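You operate a simulated robot arm through the tools that you are given. There is no shell and no other tool. Be economical: measure what you need, move in short steps, check, and stop when the job is done.

You run a simulated two-armed robot. Do the job below in one go: nothing can be reset, and whatever is moved stays where it is left.

## Task
Take the lid off the red tin on the grey top of the steel table and lay it down there.

It is judged by the outcome, as a careful person would: the job done as asked, and still so three seconds after it is handed in. It fails if anything else is knocked over, pushed out of place, dropped, spilled or broken. Lids that push on must go on centred and level and be pressed home; caps that screw on are set level and turned clockwise until they are tight.

## Robot
Two 6-joint arms with two-finger grippers on one trunk, on a base that drives. Base frame: it is fixed to the floor where the robot stands at the start and does not move with it; the origin is under the middle of the robot, x ahead of it, y to its left, z up. Units: mm, rad, N and s.
The left shoulder is at the start at [61, 143, 900], the right one opposite. With the tool pointing down near the work surface each hand reaches from about 320 to 720 mm from the robot's upright axis, wherever it stands, measured 20 degrees to its own side. Payload 2.45 kg a hand.
The TCP of each hand is the grasp point between the finger pads, 26 mm short of the fingertips. In the tool frame z runs along the fingers and y along their closing line. The gripper opens to 96 mm. The gripper's body begins 69 mm behind the TCP.
Orientation is that of the tool frame in the base frame, as a unit quaternion [w, x, y, z]. With the fingers straight down and closing along the base's y, the tool's x points along the base's -x, its y along +y and its z along -z.

## Interface
- The arms move only by the tool servo_tool. It takes "left_moves", "right_moves" or both (then of equal length, played together; a hand with none holds still); each is a list of rows, each an object of numbers (a shift or turn left out is 0, a gripper value left out holds the last): "x", "y", "z": the shift along the tool's x, y, z in mm; "rx", "ry", "rz": the turn, a rotation vector about the tool's x, y, z in rad; "gripper": the finger opening in mm, from 0 to 96. In form: [{"x": .., "y": .., "z": .., "rx": .., "ry": .., "rz": .., "gripper": ..}, ...]. A call has 1 to 10 rows; each row is the pose to reach, as a shift and turn from the pose commanded when the call began, along the tool's axes at that moment. Each row takes 0.2 s and may step no farther than 50 mm and 0.15 rad from the row before; otherwise, or with a gripper value out of range, the whole call is refused. A pose out of reach is approached as far as the arm can. The call stops where the force on the tool passes 40 N (or 10 N more than at its start, if that is more) or the arm is blocked; 0.2 s more then pass. Each finger halts on what it meets, pressing with about 34 N; the grip force reading is that of the motor and also rises with nothing between the fingers. The clock runs only during rows and for 0.2 s after the last one: add rows that repeat a pose to give the fingers time. The reply holds the time, the measured pose of the TCP, the force on the tool along the base axes, the opening and the grip force, in the units named above and with some noise, with the torque about the TCP (base axes, N m) and any sound that the robot's microphone picked up.
- Cameras (640 x 400 px; columns grow to the right, rows downward): "scene" is now at [131.9, 33.6, 1502.4]; the picture's right is [0.41, -0.91, -0.00], its down [-0.69, -0.31, -0.65] and it looks along [0.59, 0.27, -0.76] (base axes); focal length 275 px, centre (320, 200). "left" rides on the left gripper at [82, -3, -98] in its tool frame; the picture's right is [0.04, 1.00, 0.00], its down [-0.73, 0.03, -0.68] and it looks along [-0.68, 0.03, 0.73] (tool axes); focal length 256 px, centre (320, 200). "right" rides on the right gripper at [81, 3, -98] in its tool frame; the picture's right is [-0.04, 1.00, 0.00], its down [-0.73, -0.03, -0.68] and it looks along [-0.68, -0.03, 0.73] (tool axes); focal length 256 px, centre (320, 200). There is no depth. A picture from a camera that has moved, and an enlarged one, comes with that camera's place and axes in the base frame and with its lens.
- grab_frame(camera): a new picture of that camera. It takes no simulated time.
- lift_body(by): slides the trunk up (or, below 0, down) by that many mm; the arms and the scene camera ride with it, the base frame stays. It gives what a move gives, with no picture.
- drive_base(legs): drives the robot by 1 to 6 legs, each [ahead, turn to the left] in mm and rad, along the robot's own axes; the way and the turn of a leg run together, so that a leg with both is an arc; at most 1500 mm and 3.142 rad a leg. The arms and the cameras ride along, it lands a little off, and it stops where it bumps. It gives what a move gives.
- turn_head(pan, tilt): turns the head with the scene camera to pan (to the left, within 1.501 rad either way) and tilt (down, from -0.506 to 1.204), counted from straight ahead of the robot. It gives what a move gives.
- enlarge(camera, box): a new picture of the part [left, top, right, bottom] of that camera's present view, enlarged. It takes no simulated time.
- close_job(): hands the job in; it is judged then, once.

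Go step by step. Nothing tells you exact positions but the pictures and the camera data: compare them with the known pose of the tool, close in by small moves and look again before you grip or let go. The budget is 120 turns and 108 pictures, counting those below and the enlarged ones. Unless the task says otherwise, let go and move clear before handing in, and close with one line.

The tools are called after "Request:" by a JSON object that holds its "name" and its "arguments". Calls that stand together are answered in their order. servo_tool: Moves the arms, as the interface text tells. Its arguments: {"type":"object","properties":{"left_moves":{"type":"array"},"right_moves":{"type":"array"}},"required":[]} The other tools are called the same way: lift_body (by) slides the trunk up or down; drive_base (legs) drives the base; turn_head (pan, tilt) turns the head that bears the scene camera; grab_frame (camera) takes a picture; enlarge (camera, box) takes an enlarged picture of a part of a camera's view; close_job () hands the job in.

At the start:

```text
clock: 0.0
left_position: [480.5, 369.3, 1009.8]
left_tool_rot: [0.001, -0.001, 1.0, 0.0]
left_ft_force: [-0.8, 0.9, -0.4]
left_ft_torque: [0.0, 0.03, -0.04]
left_gripper_width: 96.1
left_finger_force: 0.0
right_position: [456.2, -96.3, 1002.8]
right_tool_rot: [0.001, -0.002, 1.0, 0.0]
right_ft_force: [0.5, 0.3, -0.2]
right_ft_torque: [0.05, 0.05, 0.03]
right_gripper_width: 96.1
right_finger_force: 0.1
trunk travel left (down, up): [-525.0, 65.0]
robot x, y, heading: [-2.0, -1.3, 0.003]
head pan, tilt: [0.426, 0.86]
```

scene: 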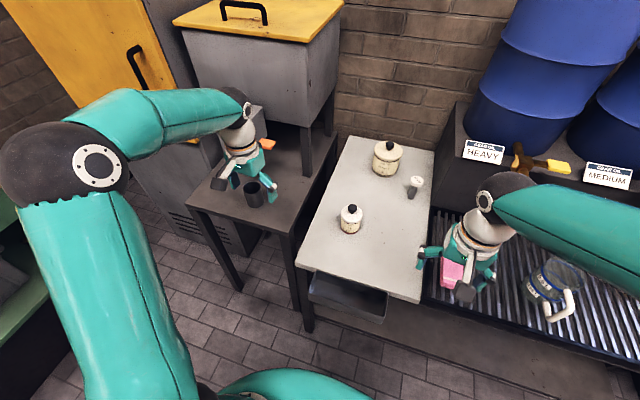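
right: 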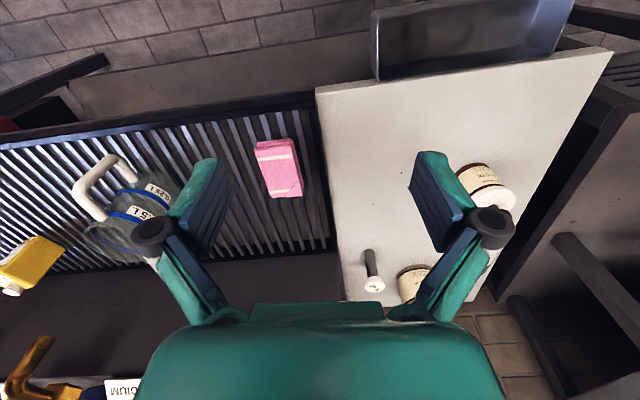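
left: 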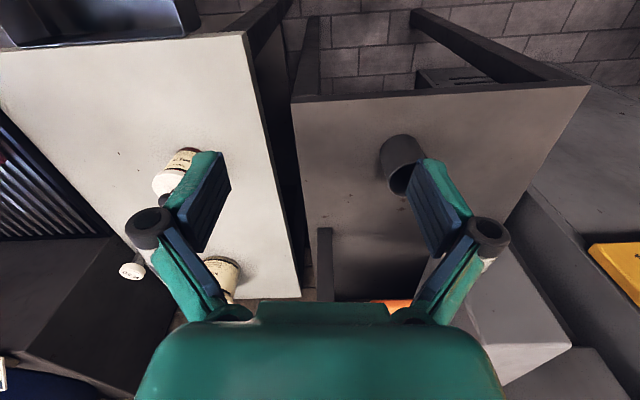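

I see a light grey table with two cream tins and a small bottle or gauge, and a darker table to its left. I'll enlarge the view to find the red tin.

Request:
{"name": "enlarge", "arguments": {"camera": "scene", "box": [300, 130, 460, 240]}}

Request:
{"name": "enlarge", "arguments": {"camera": "right", "box": [340, 140, 540, 310]}}

Request:
{"name": "enlarge", "arguments": {"camera": "left", "box": [100, 130, 300, 300]}}

```text
3.64 times, centred on (380, 185) of scene
camera zoom: at [131.9, 33.6, 1502.4], right [0.41, -0.91, 0.0], down [-0.69, -0.31, -0.65], along [0.59, 0.27, -0.76], focal length 1000 px, centre (102, 254)
```

zoom: 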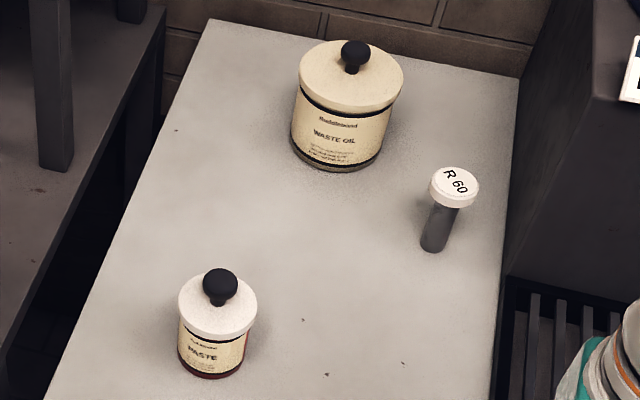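

```text
2.35 times, centred on (440, 225) of right
camera zoom: at [375.1, -93.4, 1100.0], right [0.04, 1.0, 0.0], down [0.73, -0.03, 0.68], along [0.68, -0.03, -0.73], focal length 602 px, centre (38, 141)
```

zoom: 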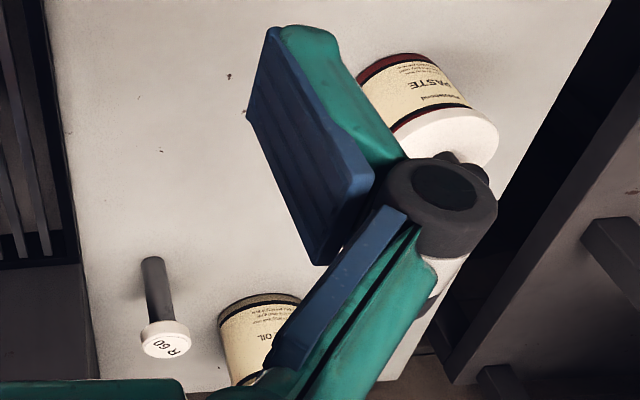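

```text
2.35 times, centred on (200, 215) of left
camera zoom: at [398.7, 366.2, 1108.3], right [-0.04, 1.0, 0.0], down [0.73, 0.03, 0.68], along [0.68, 0.03, -0.73], focal length 602 px, centre (602, 165)
```

zoom: 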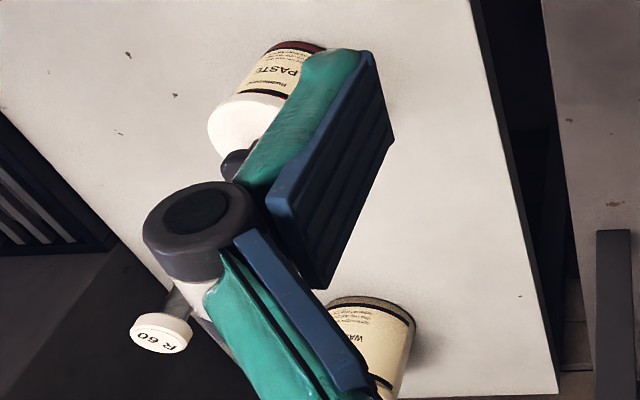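

The red-bodied PASTE tin with a white lid and black knob is the target, its knob near (647, 162, 851). I'll move the left hand above it, staying high, and look.

Request:
{"name": "servo_tool", "arguments": {"left_moves": [{"x": -27, "y": -34}, {"x": -54, "y": -68}, {"x": -81, "y": -102}, {"x": -108, "y": -136}, {"x": -135, "y": -170, "gripper": 60}, {"x": -167, "y": -207, "gripper": 60}, {"x": -167, "y": -207, "z": 40, "gripper": 60}, {"x": -167, "y": -207, "z": 40, "gripper": 60}]}}

Request:
{"name": "grab_frame", "arguments": {"camera": "left"}}

Request:
{"name": "enlarge", "arguments": {"camera": "scene", "box": [300, 130, 460, 240]}}

Request:
{"name": "grab_frame", "arguments": {"camera": "right"}}

```text
clock: 1.8
left_position: [648.5, 162.2, 969.3]
left_tool_rot: [0.0, -0.001, 1.0, 0.0]
left_ft_force: [-0.3, -0.7, 0.6]
left_ft_torque: [0.01, -0.01, -0.02]
left_gripper_width: 60.0
left_finger_force: 0.0
right_position: [455.5, -97.7, 1002.0]
right_tool_rot: [-0.001, -0.003, 1.0, 0.0]
right_ft_force: [0.0, 0.6, 0.8]
right_ft_torque: [0.02, 0.03, 0.01]
right_gripper_width: 96.1
right_finger_force: 0.1
trunk travel left (down, up): [-525.0, 65.0]
robot x, y, heading: [0.6, -0.6, 0.003]
head pan, tilt: [0.426, 0.86]
```

```text
101 pictures are left
camera left: at [566.8, 159.8, 1068.5], right [-0.04, 1.0, 0.0], down [0.73, 0.03, 0.68], along [0.68, 0.03, -0.73], focal length 256 px, centre (320, 200)
```

left: 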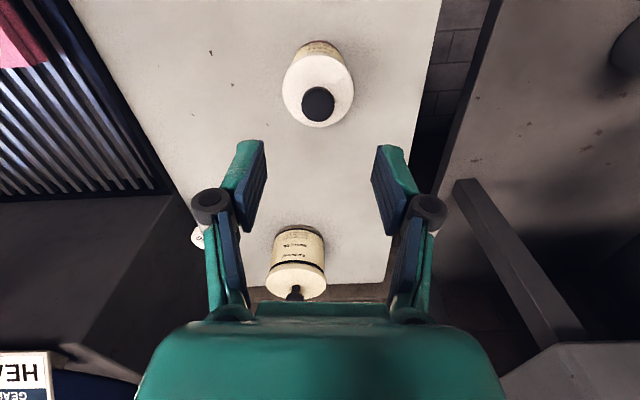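

```text
3.64 times, centred on (380, 185) of scene
camera zoom: at [132.5, 33.1, 1502.3], right [0.41, -0.91, 0.0], down [-0.69, -0.31, -0.65], along [0.59, 0.27, -0.76], focal length 1000 px, centre (102, 254)
```

zoom: 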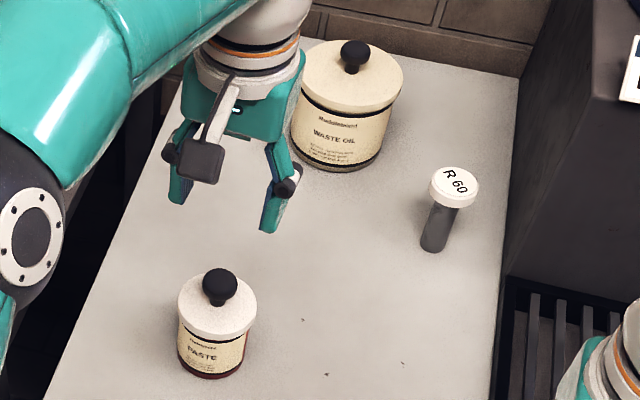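

```text
99 pictures are left
camera right: at [375.6, -93.8, 1100.3], right [0.04, 1.0, 0.0], down [0.73, -0.03, 0.68], along [0.68, -0.02, -0.73], focal length 256 px, centre (320, 200)
```

right: 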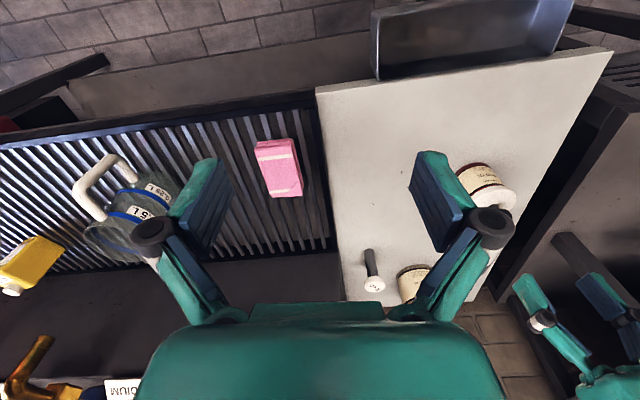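

The knob now appears at about (658, 163, 835–850). I'll descend partway, correct slightly and look again.

Request:
{"name": "servo_tool", "arguments": {"left_moves": [{"x": -8, "z": 25}, {"x": -8, "y": 0, "z": 55}, {"x": -8, "y": 0, "z": 55}]}}

Request:
{"name": "grab_frame", "arguments": {"camera": "left"}}

Request:
{"name": "enlarge", "arguments": {"camera": "scene", "box": [300, 130, 460, 240]}}

```text
clock: 2.6
left_position: [656.5, 163.0, 914.6]
left_tool_rot: [0.0, -0.002, 1.0, 0.0]
left_ft_force: [0.3, 0.1, -0.7]
left_ft_torque: [-0.01, 0.04, 0.01]
left_gripper_width: 60.2
left_finger_force: 0.0
right_position: [456.5, -97.0, 1003.0]
right_tool_rot: [0.0, -0.001, 1.0, 0.0]
right_ft_force: [-0.5, 0.4, -0.4]
right_ft_torque: [-0.01, 0.02, -0.02]
right_gripper_width: 96.2
right_finger_force: 0.1
trunk travel left (down, up): [-525.0, 65.0]
robot x, y, heading: [2.0, 0.2, 0.002]
head pan, tilt: [0.426, 0.86]
```

```text
98 pictures are left
camera left: at [575.2, 160.2, 1013.4], right [-0.04, 1.0, 0.0], down [0.73, 0.03, 0.68], along [0.68, 0.03, -0.73], focal length 256 px, centre (320, 200)
```

left: 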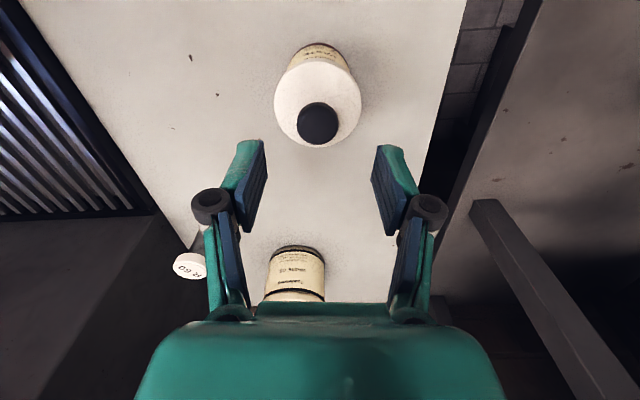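

```text
3.64 times, centred on (380, 185) of scene
camera zoom: at [132.2, 33.5, 1502.3], right [0.41, -0.91, 0.0], down [-0.69, -0.31, -0.65], along [0.59, 0.27, -0.76], focal length 1000 px, centre (102, 254)
```

zoom: 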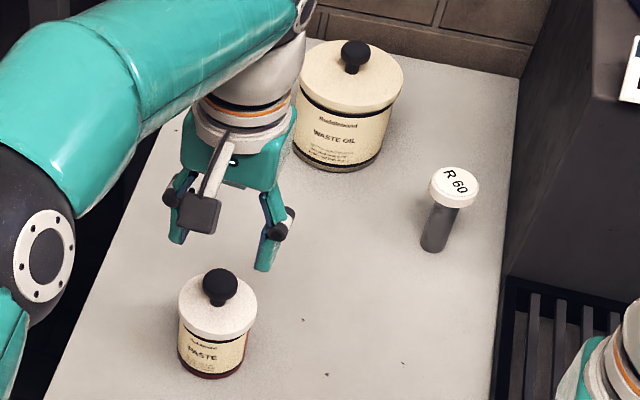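

The knob's centre is now about (660, 161, 840). I'll descend further and look again.

Request:
{"name": "servo_tool", "arguments": {"left_moves": [{"x": -3, "y": -1.5, "z": 18}, {"x": -3, "y": -1.5, "z": 35}, {"x": -3, "y": -1.5, "z": 35}]}}

Request:
{"name": "grab_frame", "arguments": {"camera": "left"}}

Request:
{"name": "enlarge", "arguments": {"camera": "scene", "box": [320, 180, 400, 230]}}

```text
clock: 3.4
left_position: [658.9, 160.5, 880.0]
left_tool_rot: [0.0, -0.003, 1.0, 0.0]
left_ft_force: [0.1, -0.1, -0.4]
left_ft_torque: [-0.02, -0.03, -0.01]
left_gripper_width: 60.1
left_finger_force: 0.0
right_position: [455.7, -97.4, 1002.8]
right_tool_rot: [0.0, -0.002, 1.0, 0.0]
right_ft_force: [0.1, -0.6, -0.2]
right_ft_torque: [-0.01, -0.02, 0.02]
right_gripper_width: 95.9
right_finger_force: 0.0
trunk travel left (down, up): [-525.0, 65.0]
robot x, y, heading: [1.4, -0.9, -0.002]
head pan, tilt: [0.426, 0.86]
```

```text
96 pictures are left
camera left: at [578.1, 158.4, 978.8], right [-0.04, 1.0, 0.0], down [0.73, 0.03, 0.68], along [0.68, 0.03, -0.73], focal length 256 px, centre (320, 200)
```

left: 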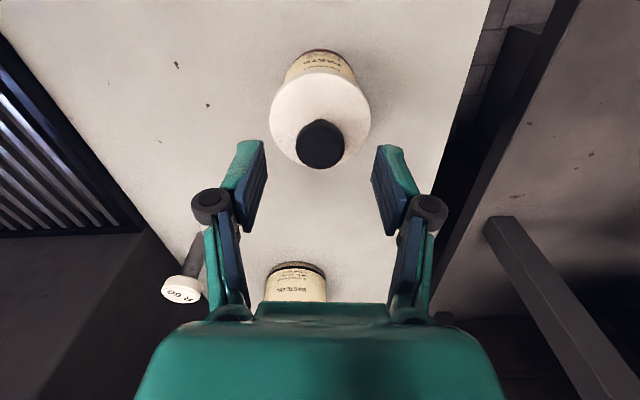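

```text
8.00 times, centred on (360, 205) of scene
camera zoom: at [132.1, 33.6, 1502.3], right [0.41, -0.91, 0.0], down [-0.69, -0.31, -0.65], along [0.59, 0.27, -0.76], focal length 2199 px, centre (0, 160)
```

zoom: 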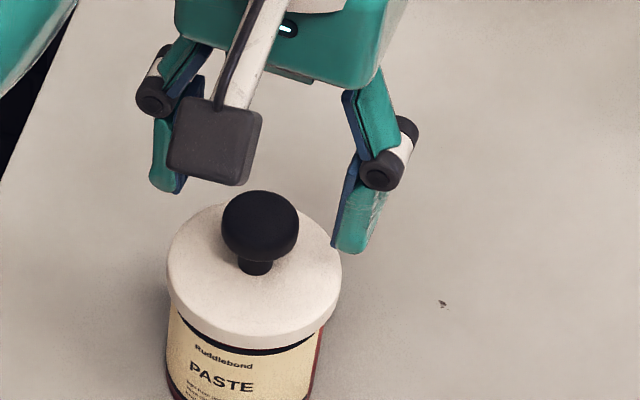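

The finger midline is centred on the knob at about (658, 160.5, 843). I'll descend so the fingertips sit just above the lid, then check.

Request:
{"name": "servo_tool", "arguments": {"left_moves": [{"z": 15}, {"z": 28}, {"z": 28}]}}

Request:
{"name": "enlarge", "arguments": {"camera": "left", "box": [220, 80, 420, 240]}}

Request:
{"name": "enlarge", "arguments": {"camera": "scene", "box": [320, 180, 400, 230]}}

Request:
{"name": "enlarge", "arguments": {"camera": "right", "box": [400, 120, 600, 260]}}

```text
clock: 4.2
left_position: [659.0, 161.8, 851.7]
left_tool_rot: [0.001, -0.001, 1.0, 0.0]
left_ft_force: [0.0, -0.6, 0.0]
left_ft_torque: [0.03, 0.01, 0.0]
left_gripper_width: 59.8
left_finger_force: 0.0
right_position: [454.6, -96.8, 1002.4]
right_tool_rot: [-0.001, -0.002, 1.0, 0.0]
right_ft_force: [-0.4, 0.9, 0.6]
right_ft_torque: [0.0, -0.02, -0.02]
right_gripper_width: 96.2
right_finger_force: 0.1
trunk travel left (down, up): [-525.0, 65.0]
robot x, y, heading: [1.2, -1.9, 0.0]
head pan, tilt: [0.426, 0.86]
```

```text
2.50 times, centred on (320, 160) of left
camera zoom: at [577.5, 158.3, 950.4], right [-0.04, 1.0, 0.0], down [0.73, 0.03, 0.68], along [0.68, 0.03, -0.73], focal length 640 px, centre (320, 300)
```

zoom: 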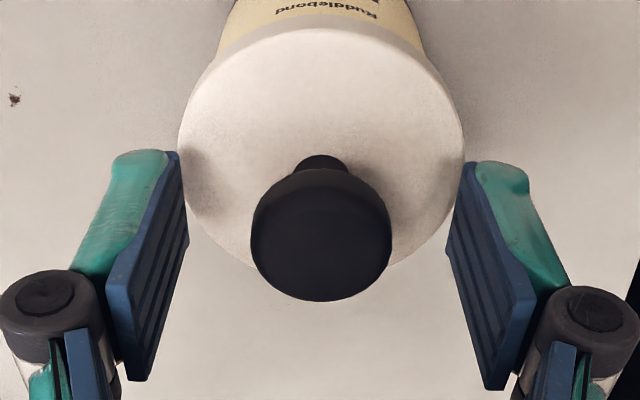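

```text
8.00 times, centred on (360, 205) of scene
camera zoom: at [132.1, 33.6, 1502.3], right [0.41, -0.91, 0.0], down [-0.69, -0.31, -0.65], along [0.59, 0.27, -0.76], focal length 2199 px, centre (0, 160)
```

zoom: 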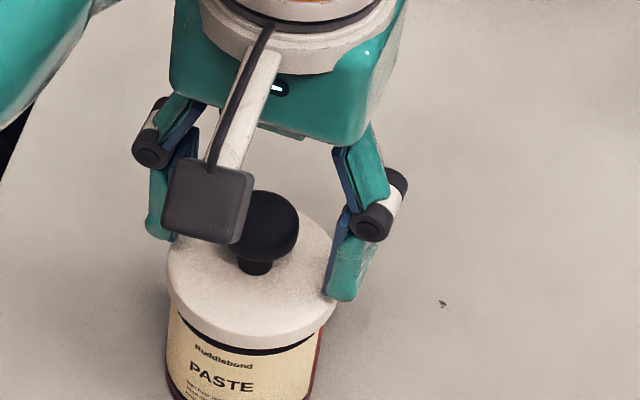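

```text
2.86 times, centred on (500, 190) of right
camera zoom: at [375.3, -93.5, 1100.5], right [0.04, 1.0, 0.0], down [0.73, -0.03, 0.68], along [0.68, -0.03, -0.73], focal length 731 px, centre (-194, 229)
```

zoom: 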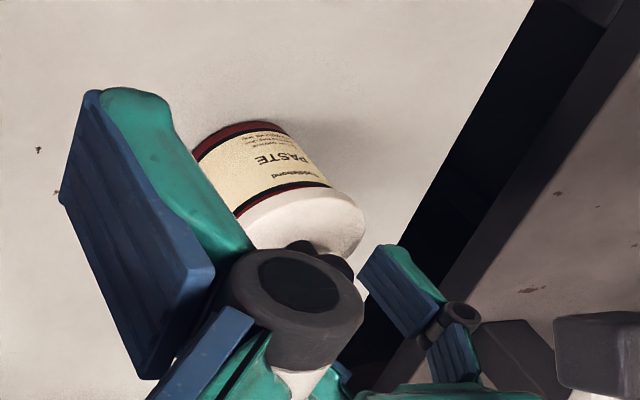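

The fingers straddle the knob, centred and with no contact. I'll close on it.

Request:
{"name": "servo_tool", "arguments": {"left_moves": [{"gripper": 40}, {"gripper": 30}, {"gripper": 20}, {"gripper": 15}, {"gripper": 15}]}}

Request:
{"name": "enlarge", "arguments": {"camera": "left", "box": [220, 80, 420, 240]}}

Request:
{"name": "enlarge", "arguments": {"camera": "scene", "box": [320, 180, 400, 230]}}

```text
clock: 5.4
left_position: [659.8, 161.1, 851.5]
left_tool_rot: [0.0, -0.001, 1.0, 0.001]
left_ft_force: [0.0, 0.5, 0.8]
left_ft_torque: [-0.01, -0.02, 0.01]
left_gripper_width: 27.9
left_finger_force: 33.4
right_position: [455.1, -97.1, 1003.4]
right_tool_rot: [-0.001, -0.002, 1.0, 0.0]
right_ft_force: [-0.5, -0.2, -0.2]
right_ft_torque: [-0.02, 0.03, -0.01]
right_gripper_width: 96.0
right_finger_force: 0.0
trunk travel left (down, up): [-525.0, 65.0]
robot x, y, heading: [-0.0, 1.1, -0.007]
head pan, tilt: [0.426, 0.86]
heard: snap
```

```text
2.50 times, centred on (320, 160) of left
camera zoom: at [577.6, 158.3, 950.5], right [-0.04, 1.0, 0.0], down [0.73, 0.03, 0.68], along [0.68, 0.03, -0.73], focal length 640 px, centre (320, 300)
```

zoom: 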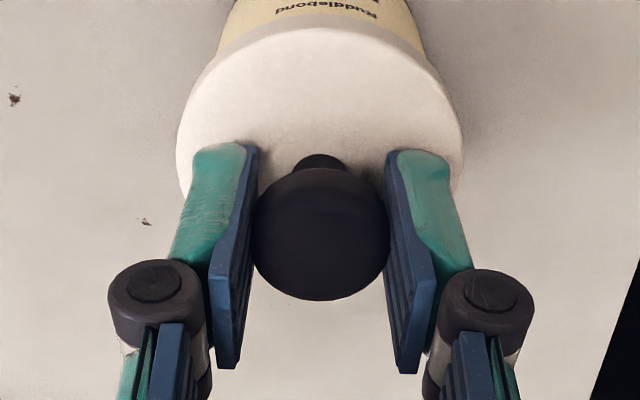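

```text
8.00 times, centred on (360, 205) of scene
camera zoom: at [132.3, 33.6, 1502.3], right [0.41, -0.91, 0.0], down [-0.69, -0.31, -0.65], along [0.59, 0.27, -0.76], focal length 2199 px, centre (0, 160)
```

zoom: 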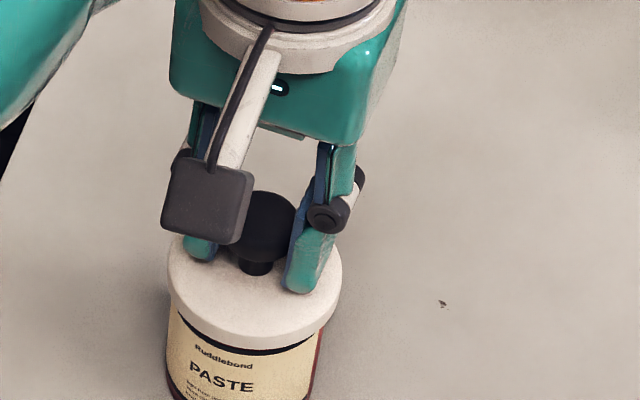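

The knob is gripped at 27.9 mm opening. I'll lift a few millimetres and see whether the tin comes too.

Request:
{"name": "servo_tool", "arguments": {"left_moves": [{"z": -1}, {"z": -2}, {"z": -3}, {"z": -4}, {"z": -5}, {"z": -6}]}}

Request:
{"name": "enlarge", "arguments": {"camera": "scene", "box": [320, 180, 400, 230]}}

Request:
{"name": "enlarge", "arguments": {"camera": "right", "box": [400, 120, 600, 260]}}

```text
clock: 6.8
left_position: [659.1, 160.3, 857.6]
left_tool_rot: [0.002, -0.001, 1.0, 0.0]
left_ft_force: [-0.6, -0.1, -0.5]
left_ft_torque: [-0.02, 0.04, 0.04]
left_gripper_width: 27.9
left_finger_force: 33.3
right_position: [456.1, -97.6, 1003.2]
right_tool_rot: [0.0, -0.002, 1.0, 0.0]
right_ft_force: [0.8, -0.1, -0.9]
right_ft_torque: [0.01, -0.01, 0.0]
right_gripper_width: 95.8
right_finger_force: 0.0
trunk travel left (down, up): [-525.0, 65.0]
robot x, y, heading: [-0.7, -0.5, -0.001]
head pan, tilt: [0.426, 0.86]
```

```text
8.00 times, centred on (360, 205) of scene
camera zoom: at [132.2, 33.6, 1502.3], right [0.41, -0.91, 0.0], down [-0.69, -0.31, -0.65], along [0.59, 0.27, -0.76], focal length 2199 px, centre (0, 160)
```

zoom: 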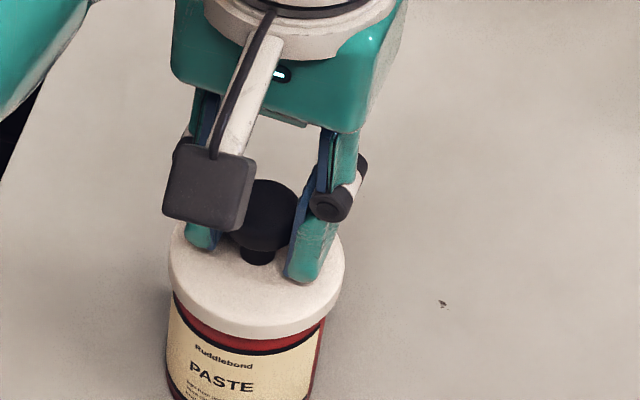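

```text
2.86 times, centred on (500, 190) of right
camera zoom: at [375.3, -93.4, 1100.4], right [0.04, 1.0, 0.0], down [0.73, -0.03, 0.68], along [0.68, -0.03, -0.73], focal length 731 px, centre (-194, 229)
```

zoom: 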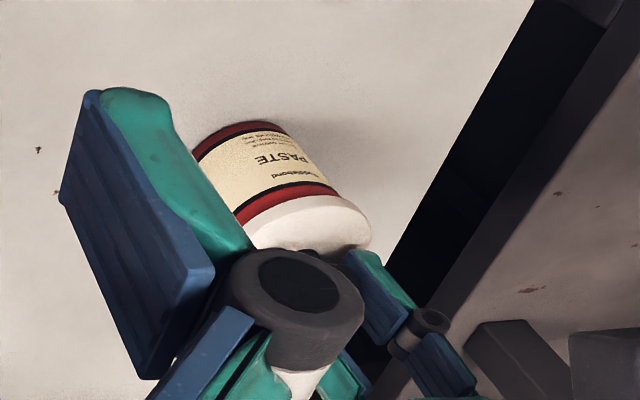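

The lid is rising while the tin stays put. I'll lift it clear.

Request:
{"name": "servo_tool", "arguments": {"left_moves": [{"z": -4}, {"z": -8}, {"z": -14}, {"z": -20}, {"z": -30}, {"z": -40}, {"z": -50}, {"z": -50}]}}

Request:
{"name": "enlarge", "arguments": {"camera": "scene", "box": [300, 130, 460, 240]}}

Request:
{"name": "grab_frame", "arguments": {"camera": "left"}}

Request:
{"name": "grab_frame", "arguments": {"camera": "scene"}}

```text
clock: 8.6
left_position: [659.1, 161.4, 907.9]
left_tool_rot: [0.001, -0.001, 1.0, 0.0]
left_ft_force: [0.4, 0.4, -0.6]
left_ft_torque: [-0.01, 0.0, 0.01]
left_gripper_width: 27.8
left_finger_force: 34.4
right_position: [455.6, -96.1, 1003.3]
right_tool_rot: [-0.001, -0.002, 1.0, 0.0]
right_ft_force: [0.2, 0.6, -0.5]
right_ft_torque: [-0.02, 0.03, 0.0]
right_gripper_width: 95.9
right_finger_force: 0.1
trunk travel left (down, up): [-525.0, 65.0]
robot x, y, heading: [1.8, 0.1, -0.001]
head pan, tilt: [0.426, 0.86]
```

```text
3.64 times, centred on (380, 185) of scene
camera zoom: at [132.4, 33.6, 1502.3], right [0.41, -0.91, 0.0], down [-0.69, -0.31, -0.65], along [0.59, 0.27, -0.76], focal length 1000 px, centre (102, 254)
```

zoom: 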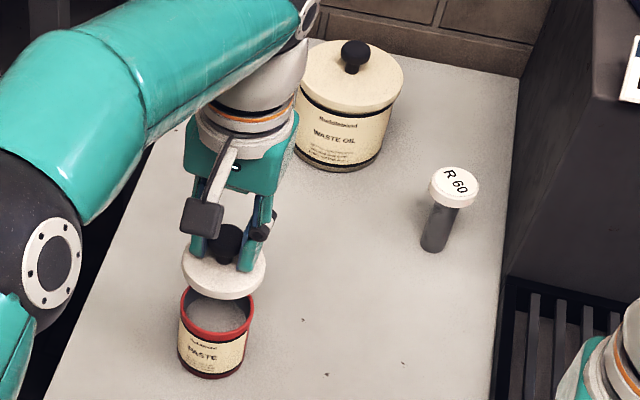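

```text
86 pictures are left
camera left: at [577.8, 158.4, 1007.0], right [-0.04, 1.0, 0.0], down [0.73, 0.03, 0.68], along [0.68, 0.03, -0.73], focal length 256 px, centre (320, 200)
```

left: 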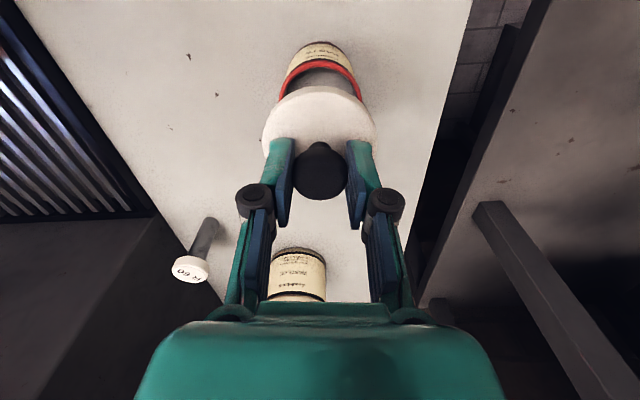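

```text
85 pictures are left
camera scene: at [132.4, 33.6, 1502.3], right [0.41, -0.91, 0.0], down [-0.69, -0.31, -0.65], along [0.59, 0.27, -0.76], focal length 275 px, centre (320, 200)
```

scene: 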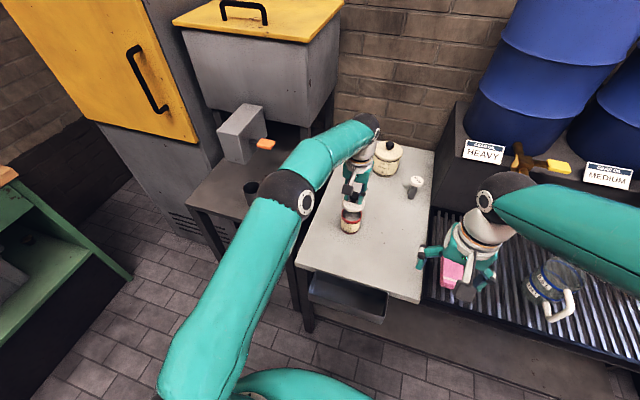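

The lid is off and the tin hasn't moved. I'll carry the lid to a clear spot nearer the robot, about (560, 90), and look.

Request:
{"name": "servo_tool", "arguments": {"left_moves": [{"x": 20, "y": -15}, {"x": 45, "y": -33}, {"x": 70, "y": -50}, {"x": 90, "y": -65}, {"x": 99, "y": -71}, {"x": 99, "y": -71}, {"x": 99, "y": -71, "z": 20}, {"x": 99, "y": -71, "z": 40}, {"x": 99, "y": -71, "z": 60}, {"x": 99, "y": -71, "z": 60}]}}

Request:
{"name": "enlarge", "arguments": {"camera": "scene", "box": [290, 170, 450, 280]}}

Request:
{"name": "enlarge", "arguments": {"camera": "right", "box": [320, 60, 520, 220]}}

Request:
{"name": "grab_frame", "arguments": {"camera": "left"}}

```text
clock: 10.8
left_position: [561.0, 90.8, 846.1]
left_tool_rot: [0.001, -0.001, 1.0, 0.0]
left_ft_force: [-0.1, -0.5, -1.0]
left_ft_torque: [0.02, -0.02, 0.0]
left_gripper_width: 27.7
left_finger_force: 34.2
right_position: [455.2, -97.2, 1002.7]
right_tool_rot: [0.0, -0.002, 1.0, 0.0]
right_ft_force: [-0.6, 0.1, -0.4]
right_ft_torque: [-0.02, -0.01, -0.04]
right_gripper_width: 95.8
right_finger_force: 0.0
trunk travel left (down, up): [-525.0, 65.0]
robot x, y, heading: [1.1, 1.3, -0.002]
head pan, tilt: [0.426, 0.86]
```

```text
3.64 times, centred on (370, 225) of scene
camera zoom: at [131.8, 33.5, 1502.4], right [0.41, -0.91, 0.0], down [-0.69, -0.31, -0.65], along [0.59, 0.27, -0.76], focal length 1000 px, centre (138, 109)
```

zoom: 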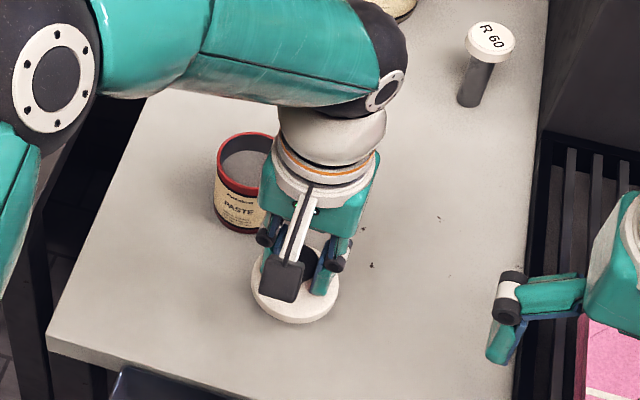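

```text
2.50 times, centred on (420, 140) of right
camera zoom: at [375.0, -93.5, 1100.5], right [0.04, 1.0, 0.0], down [0.73, -0.03, 0.68], along [0.68, -0.03, -0.73], focal length 640 px, centre (70, 350)
```

zoom: 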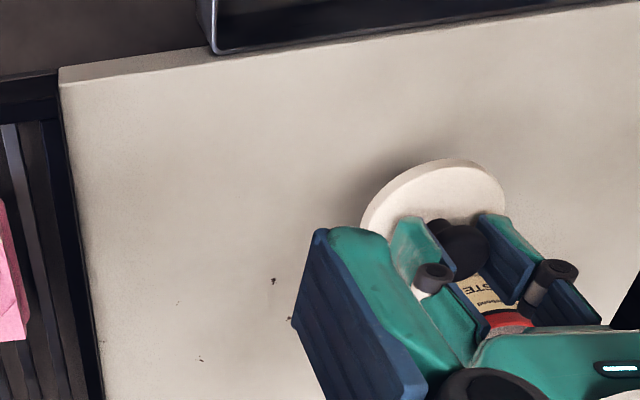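

```text
82 pictures are left
camera left: at [478.4, 87.1, 945.9], right [-0.04, 1.0, 0.0], down [0.73, 0.03, 0.68], along [0.68, 0.03, -0.73], focal length 256 px, centre (320, 200)
```

left: 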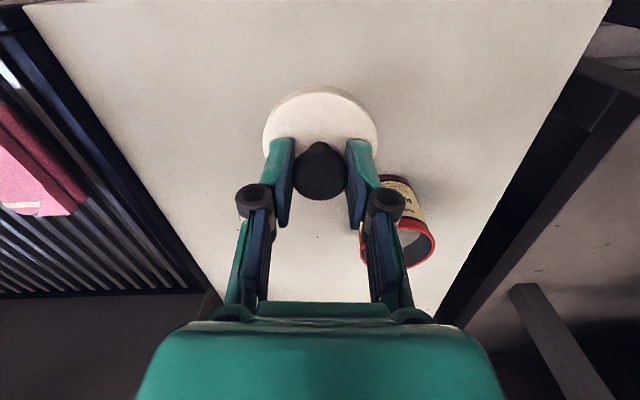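

The spot is clear on all sides. I'll lower in small steps and watch for contact.

Request:
{"name": "servo_tool", "arguments": {"left_moves": [{"z": 8}, {"z": 14}, {"z": 17}, {"z": 20}, {"z": 20}]}}

Request:
{"name": "enlarge", "arguments": {"camera": "left", "box": [220, 60, 420, 220]}}

Request:
{"name": "enlarge", "arguments": {"camera": "right", "box": [400, 80, 520, 180]}}

```text
clock: 12.0
left_position: [562.1, 90.1, 827.8]
left_tool_rot: [0.001, -0.002, 1.0, -0.001]
left_ft_force: [0.6, 0.2, -1.3]
left_ft_torque: [0.0, 0.01, -0.01]
left_gripper_width: 27.6
left_finger_force: 33.6
right_position: [455.4, -97.4, 1003.2]
right_tool_rot: [-0.001, -0.002, 1.0, 0.0]
right_ft_force: [0.0, -1.3, 0.0]
right_ft_torque: [0.02, -0.01, -0.01]
right_gripper_width: 96.2
right_finger_force: 0.1
trunk travel left (down, up): [-525.0, 65.0]
robot x, y, heading: [1.2, 1.4, 0.001]
head pan, tilt: [0.426, 0.86]
```

```text
2.50 times, centred on (320, 140) of left
camera zoom: at [478.9, 87.2, 926.6], right [-0.04, 1.0, 0.0], down [0.73, 0.03, 0.68], along [0.68, 0.03, -0.73], focal length 640 px, centre (320, 350)
```

zoom: 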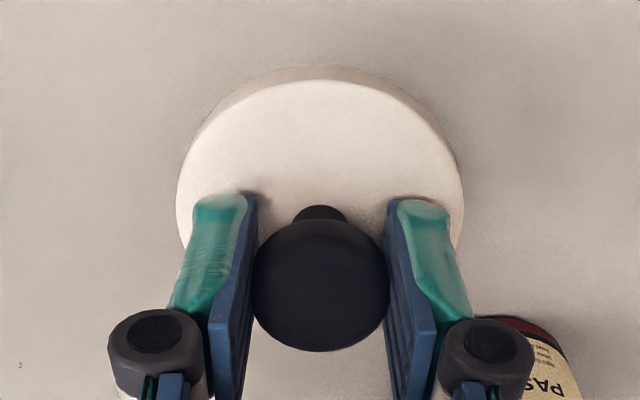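

```text
4.00 times, centred on (460, 130) of right
camera zoom: at [375.3, -93.4, 1100.5], right [0.04, 1.0, 0.0], down [0.73, -0.03, 0.68], along [0.68, -0.03, -0.73], focal length 1024 px, centre (-240, 480)
```

zoom: 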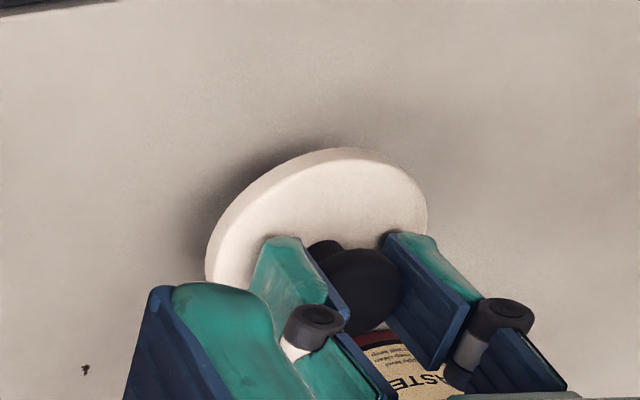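

Request:
{"name": "servo_tool", "arguments": {"left_moves": [{"z": 2}, {"z": 4}, {"z": 6}, {"z": 8}, {"z": 8}]}}

Request:
{"name": "enlarge", "arguments": {"camera": "right", "box": [400, 80, 520, 180]}}

Request:
{"name": "enlarge", "arguments": {"camera": "scene", "box": [330, 220, 410, 270]}}

```text
clock: 13.2
left_position: [560.6, 90.0, 819.6]
left_tool_rot: [0.0, -0.001, 1.0, 0.0]
left_ft_force: [0.2, 0.3, -1.0]
left_ft_torque: [0.01, -0.01, -0.02]
left_gripper_width: 27.6
left_finger_force: 33.9
right_position: [456.0, -97.9, 1003.1]
right_tool_rot: [0.0, -0.002, 1.0, -0.001]
right_ft_force: [0.4, 0.3, -0.2]
right_ft_torque: [-0.02, 0.0, 0.02]
right_gripper_width: 96.0
right_finger_force: 0.0
trunk travel left (down, up): [-525.0, 65.0]
robot x, y, heading: [-2.9, 1.8, -0.004]
head pan, tilt: [0.426, 0.86]
```

```text
4.00 times, centred on (460, 130) of right
camera zoom: at [375.3, -93.4, 1100.5], right [0.04, 1.0, 0.0], down [0.73, -0.03, 0.68], along [0.68, -0.03, -0.73], focal length 1024 px, centre (-240, 480)
```

zoom: 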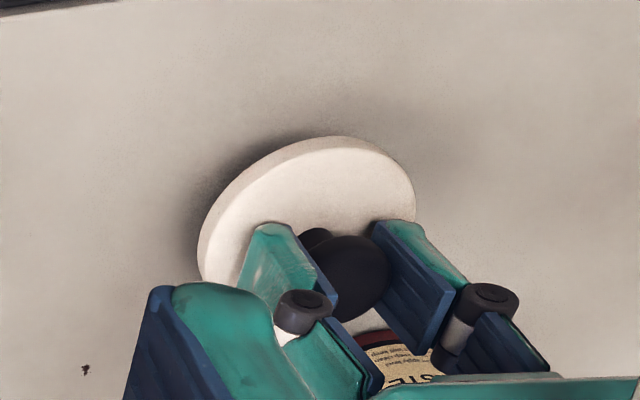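

```text
8.00 times, centred on (370, 245) of scene
camera zoom: at [132.1, 33.6, 1502.3], right [0.41, -0.91, 0.0], down [-0.69, -0.31, -0.65], along [0.59, 0.27, -0.76], focal length 2199 px, centre (-80, -160)
```

zoom: 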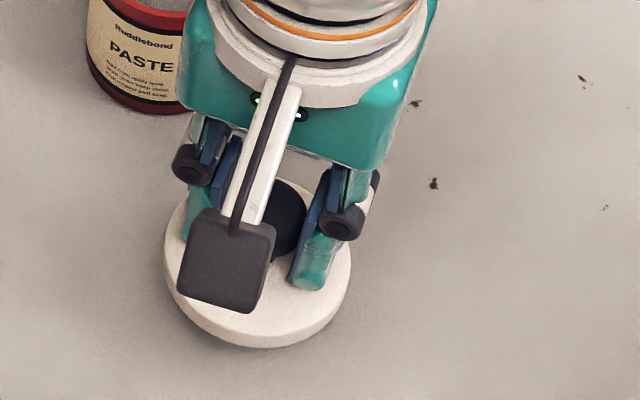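

The lid is still clear of the table, with no contact force. I'll keep lowering.

Request:
{"name": "servo_tool", "arguments": {"left_moves": [{"z": 1.5}, {"z": 3}, {"z": 4.5}, {"z": 6}, {"z": 7.5}, {"z": 9}, {"z": 9}]}}

Request:
{"name": "enlarge", "arguments": {"camera": "right", "box": [400, 80, 520, 180]}}

Request:
{"name": "enlarge", "arguments": {"camera": "scene", "box": [330, 220, 410, 270]}}

```text
clock: 14.8
left_position: [560.5, 89.1, 810.6]
left_tool_rot: [0.0, -0.002, 1.0, 0.001]
left_ft_force: [0.6, 0.1, -0.5]
left_ft_torque: [0.04, 0.0, 0.03]
left_gripper_width: 27.9
left_finger_force: 34.1
right_position: [456.1, -96.2, 1002.9]
right_tool_rot: [0.0, -0.002, 1.0, 0.0]
right_ft_force: [0.0, -0.2, -0.4]
right_ft_torque: [-0.02, 0.02, 0.02]
right_gripper_width: 96.0
right_finger_force: 0.0
trunk travel left (down, up): [-525.0, 65.0]
robot x, y, heading: [0.0, -3.3, 0.005]
head pan, tilt: [0.426, 0.86]
```

```text
4.00 times, centred on (460, 130) of right
camera zoom: at [375.3, -93.4, 1100.4], right [0.04, 1.0, 0.0], down [0.73, -0.03, 0.68], along [0.68, -0.03, -0.73], focal length 1024 px, centre (-240, 480)
```

zoom: 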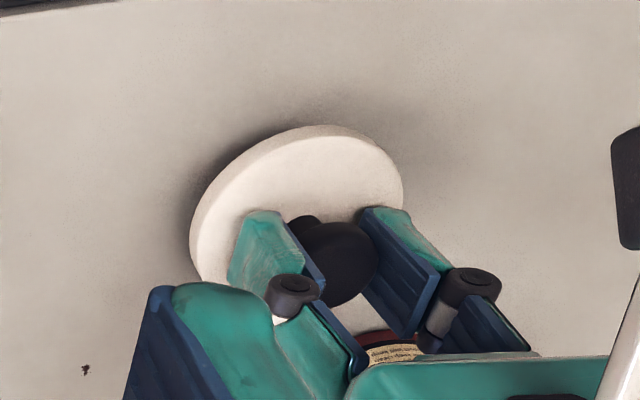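

```text
8.00 times, centred on (370, 245) of scene
camera zoom: at [132.1, 33.6, 1502.3], right [0.41, -0.91, 0.0], down [-0.69, -0.31, -0.65], along [0.59, 0.27, -0.76], focal length 2199 px, centre (-80, -160)
```

zoom: 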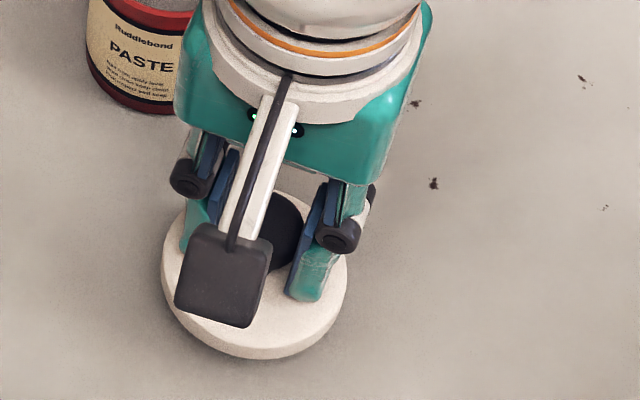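

Still free, though the shadow is closing up. I'll keep lowering slowly.

Request:
{"name": "servo_tool", "arguments": {"left_moves": [{"z": 1}, {"z": 2}, {"z": 3}, {"z": 4}, {"z": 5}, {"z": 6}, {"z": 7}, {"z": 8}, {"z": 8}]}}

Request:
{"name": "enlarge", "arguments": {"camera": "right", "box": [400, 80, 520, 180]}}

Request:
{"name": "enlarge", "arguments": {"camera": "scene", "box": [330, 220, 410, 270]}}

```text
clock: 16.8
left_position: [559.8, 89.2, 802.9]
left_tool_rot: [0.001, -0.001, 1.0, -0.001]
left_ft_force: [-0.2, 0.2, -0.6]
left_ft_torque: [0.0, 0.01, 0.0]
left_gripper_width: 27.8
left_finger_force: 34.2
right_position: [455.2, -95.9, 1003.0]
right_tool_rot: [0.0, -0.001, 1.0, 0.0]
right_ft_force: [-0.8, -0.3, 0.4]
right_ft_torque: [0.02, -0.01, 0.01]
right_gripper_width: 96.1
right_finger_force: 0.0
trunk travel left (down, up): [-525.0, 65.0]
robot x, y, heading: [1.5, 3.0, 0.002]
head pan, tilt: [0.426, 0.86]
```

```text
4.00 times, centred on (460, 130) of right
camera zoom: at [375.3, -93.4, 1100.4], right [0.04, 1.0, 0.0], down [0.73, -0.03, 0.68], along [0.68, -0.03, -0.73], focal length 1024 px, centre (-240, 480)
```

zoom: 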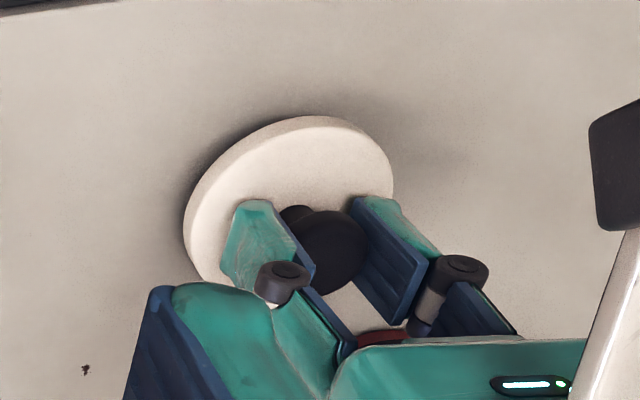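

```text
8.00 times, centred on (370, 245) of scene
camera zoom: at [132.1, 33.6, 1502.3], right [0.41, -0.91, 0.0], down [-0.69, -0.31, -0.65], along [0.59, 0.27, -0.76], focal length 2199 px, centre (-80, -160)
```

zoom: 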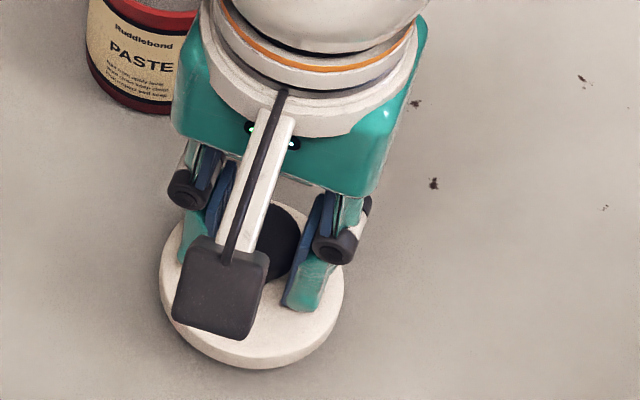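

No contact yet. I'll keep going in fine steps.

Request:
{"name": "servo_tool", "arguments": {"left_moves": [{"z": 1}, {"z": 2}, {"z": 3}, {"z": 4}, {"z": 5}, {"z": 6}, {"z": 7}, {"z": 8}, {"z": 8}]}}

Request:
{"name": "enlarge", "arguments": {"camera": "right", "box": [400, 80, 520, 180]}}

```text
clock: 18.8
left_position: [560.5, 89.5, 794.5]
left_tool_rot: [0.002, -0.003, 1.0, 0.0]
left_ft_force: [-1.0, 0.6, -0.8]
left_ft_torque: [0.04, 0.01, 0.0]
left_gripper_width: 27.8
left_finger_force: 33.9
right_position: [455.9, -95.9, 1002.4]
right_tool_rot: [0.001, -0.002, 1.0, 0.0]
right_ft_force: [0.3, -0.9, -0.6]
right_ft_torque: [-0.01, 0.03, 0.0]
right_gripper_width: 96.0
right_finger_force: 0.0
trunk travel left (down, up): [-525.0, 65.0]
robot x, y, heading: [-0.4, 3.3, -0.002]
head pan, tilt: [0.426, 0.86]
```

```text
4.00 times, centred on (460, 130) of right
camera zoom: at [375.3, -93.4, 1100.4], right [0.04, 1.0, 0.0], down [0.73, -0.03, 0.68], along [0.68, -0.03, -0.73], focal length 1024 px, centre (-240, 480)
```

zoom: 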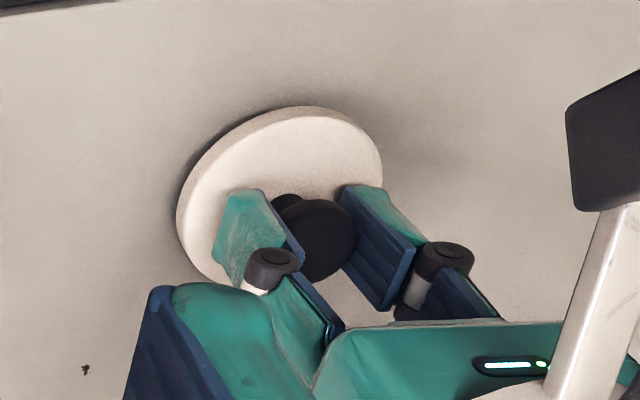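

The gap is nearly closed. I'll keep the same fine steps until there's contact.

Request:
{"name": "servo_tool", "arguments": {"left_moves": [{"z": 1}, {"z": 2}, {"z": 3}, {"z": 4}, {"z": 5}, {"z": 6}, {"z": 6}]}}

Request:
{"name": "enlarge", "arguments": {"camera": "right", "box": [400, 80, 520, 180]}}

Request:
{"name": "enlarge", "arguments": {"camera": "scene", "box": [330, 220, 410, 270]}}

```text
clock: 20.4
left_position: [560.8, 88.9, 789.8]
left_tool_rot: [0.001, -0.001, 1.0, 0.0]
left_ft_force: [-0.5, -0.1, -0.3]
left_ft_torque: [-0.03, -0.03, 0.0]
left_gripper_width: 27.8
left_finger_force: 33.8
right_position: [456.4, -97.8, 1003.8]
right_tool_rot: [0.0, -0.002, 1.0, 0.0]
right_ft_force: [-0.1, -0.4, -0.2]
right_ft_torque: [0.02, 0.0, 0.02]
right_gripper_width: 96.0
right_finger_force: 0.0
trunk travel left (down, up): [-525.0, 65.0]
robot x, y, heading: [-1.3, -1.2, 0.004]
head pan, tilt: [0.426, 0.86]
```

```text
4.00 times, centred on (460, 130) of right
camera zoom: at [375.3, -93.5, 1100.4], right [0.04, 1.0, 0.0], down [0.73, -0.03, 0.68], along [0.68, -0.03, -0.73], focal length 1024 px, centre (-240, 480)
```

zoom: 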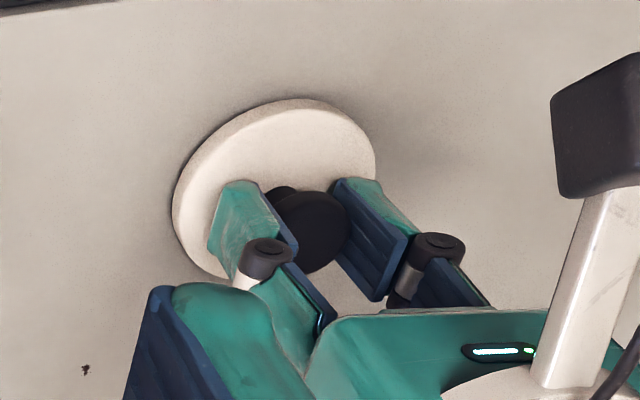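

```text
8.00 times, centred on (370, 245) of scene
camera zoom: at [132.2, 33.6, 1502.3], right [0.41, -0.91, 0.0], down [-0.69, -0.31, -0.65], along [0.59, 0.27, -0.76], focal length 2199 px, centre (-80, -160)
```

zoom: 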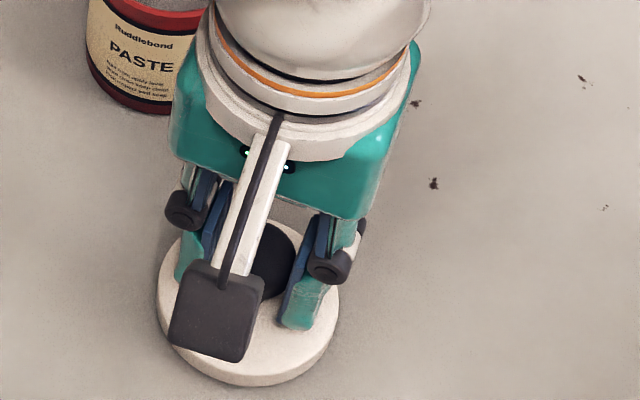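

Request:
{"name": "servo_tool", "arguments": {"left_moves": [{"z": 0.7}, {"z": 1.4}, {"z": 2.1}, {"z": 2.8}, {"z": 3.5}, {"z": 4}, {"z": 4}]}}

Request:
{"name": "enlarge", "arguments": {"camera": "right", "box": [400, 80, 520, 180]}}

```text
clock: 22.0
left_position: [561.1, 89.3, 785.5]
left_tool_rot: [0.001, -0.002, 1.0, -0.001]
left_ft_force: [0.4, 0.6, -0.4]
left_ft_torque: [0.0, -0.03, -0.05]
left_gripper_width: 28.0
left_finger_force: 34.0
right_position: [456.1, -96.3, 1004.4]
right_tool_rot: [0.001, -0.001, 1.0, -0.001]
right_ft_force: [0.4, 0.6, 0.4]
right_ft_torque: [0.0, -0.01, 0.0]
right_gripper_width: 96.1
right_finger_force: 0.1
trunk travel left (down, up): [-525.0, 65.0]
robot x, y, heading: [-2.2, 0.5, -0.0]
head pan, tilt: [0.426, 0.86]
```

```text
4.00 times, centred on (460, 130) of right
camera zoom: at [375.3, -93.4, 1100.4], right [0.04, 1.0, 0.0], down [0.73, -0.03, 0.68], along [0.68, -0.03, -0.73], focal length 1024 px, centre (-240, 480)
```

zoom: 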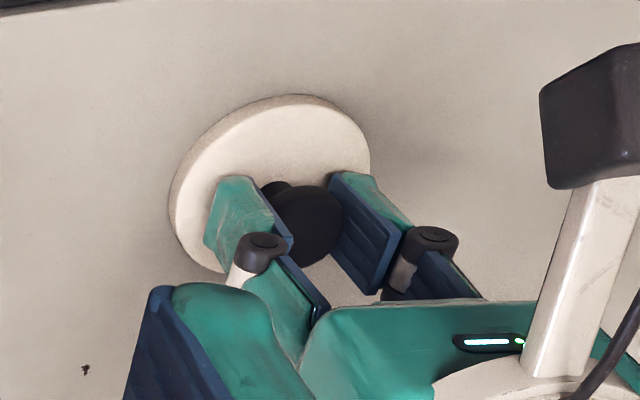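

Request:
{"name": "servo_tool", "arguments": {"left_moves": [{"z": 0.7}, {"z": 1.4}, {"z": 2.1}, {"z": 2.8}, {"z": 3.5}, {"z": 4}, {"z": 4}]}}

Request:
{"name": "enlarge", "arguments": {"camera": "right", "box": [400, 80, 520, 180]}}

```text
clock: 23.6
left_position: [561.3, 90.0, 784.2]
left_tool_rot: [0.003, -0.001, 1.0, 0.0]
left_ft_force: [-1.1, 1.9, 29.0]
left_ft_torque: [0.02, 0.15, 0.03]
left_gripper_width: 27.7
left_finger_force: 34.0
right_position: [453.9, -96.1, 1005.5]
right_tool_rot: [0.0, -0.002, 1.0, 0.0]
right_ft_force: [-0.6, 0.2, 0.0]
right_ft_torque: [-0.02, -0.02, 0.02]
right_gripper_width: 96.2
right_finger_force: 0.1
trunk travel left (down, up): [-525.0, 65.0]
robot x, y, heading: [-2.7, 0.4, 0.003]
head pan, tilt: [0.426, 0.86]
```

```text
4.00 times, centred on (460, 130) of right
camera zoom: at [372.9, -93.6, 1101.6], right [0.04, 1.0, 0.0], down [0.73, -0.03, 0.68], along [0.68, -0.02, -0.73], focal length 1024 px, centre (-240, 480)
```

zoom: 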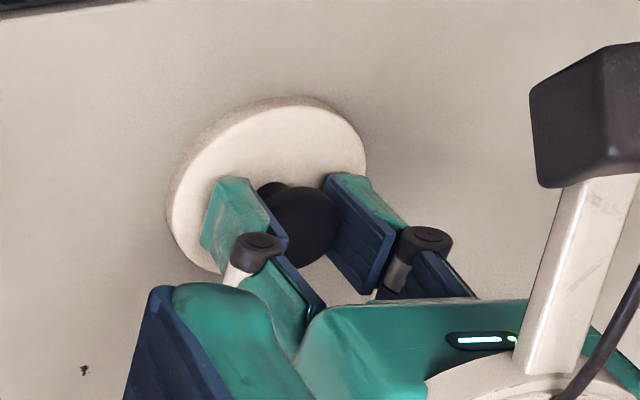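

The lid touches the table at 784 mm with 29 N. I'll ease the pressure off, then open the fingers.

Request:
{"name": "servo_tool", "arguments": {"left_moves": [{"z": -1}, {"z": -2}, {"z": -2.4}, {"z": -2.4}]}}

```text
clock: 24.6
left_position: [561.6, 89.4, 782.8]
left_tool_rot: [0.001, -0.001, 1.0, 0.0]
left_ft_force: [4.5, 0.5, 14.7]
left_ft_torque: [-0.01, -0.42, 0.0]
left_gripper_width: 27.8
left_finger_force: 33.9
right_position: [456.0, -97.3, 1003.3]
right_tool_rot: [0.001, -0.002, 1.0, 0.001]
right_ft_force: [0.3, -0.3, -0.4]
right_ft_torque: [-0.01, 0.0, 0.01]
right_gripper_width: 95.9
right_finger_force: 0.1
trunk travel left (down, up): [-525.0, 65.0]
robot x, y, heading: [1.5, -4.1, -0.0]
head pan, tilt: [0.426, 0.86]
```

Request:
{"name": "servo_tool", "arguments": {"left_moves": [{"z": -0.5}, {"z": -1}, {"z": -1}]}}

Request:
{"name": "enlarge", "arguments": {"camera": "left", "box": [220, 60, 420, 220]}}

```text
clock: 25.4
left_position: [560.9, 88.5, 783.7]
left_tool_rot: [-0.001, -0.001, 1.0, 0.001]
left_ft_force: [2.6, -1.3, 4.7]
left_ft_torque: [-0.03, -0.24, -0.04]
left_gripper_width: 27.9
left_finger_force: 34.0
right_position: [455.8, -96.4, 1003.8]
right_tool_rot: [0.0, -0.002, 1.0, 0.0]
right_ft_force: [-0.1, 0.3, -0.2]
right_ft_torque: [-0.01, 0.0, 0.01]
right_gripper_width: 96.2
right_finger_force: 0.1
trunk travel left (down, up): [-525.0, 65.0]
robot x, y, heading: [-1.2, 1.9, 0.005]
head pan, tilt: [0.426, 0.86]
```

```text
2.50 times, centred on (320, 140) of left
camera zoom: at [478.4, 86.9, 882.7], right [-0.04, 1.0, 0.0], down [0.73, 0.03, 0.68], along [0.68, 0.03, -0.74], focal length 640 px, centre (320, 350)
```

zoom: 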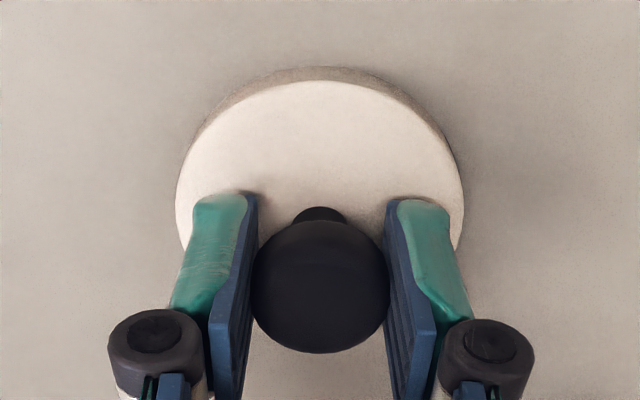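

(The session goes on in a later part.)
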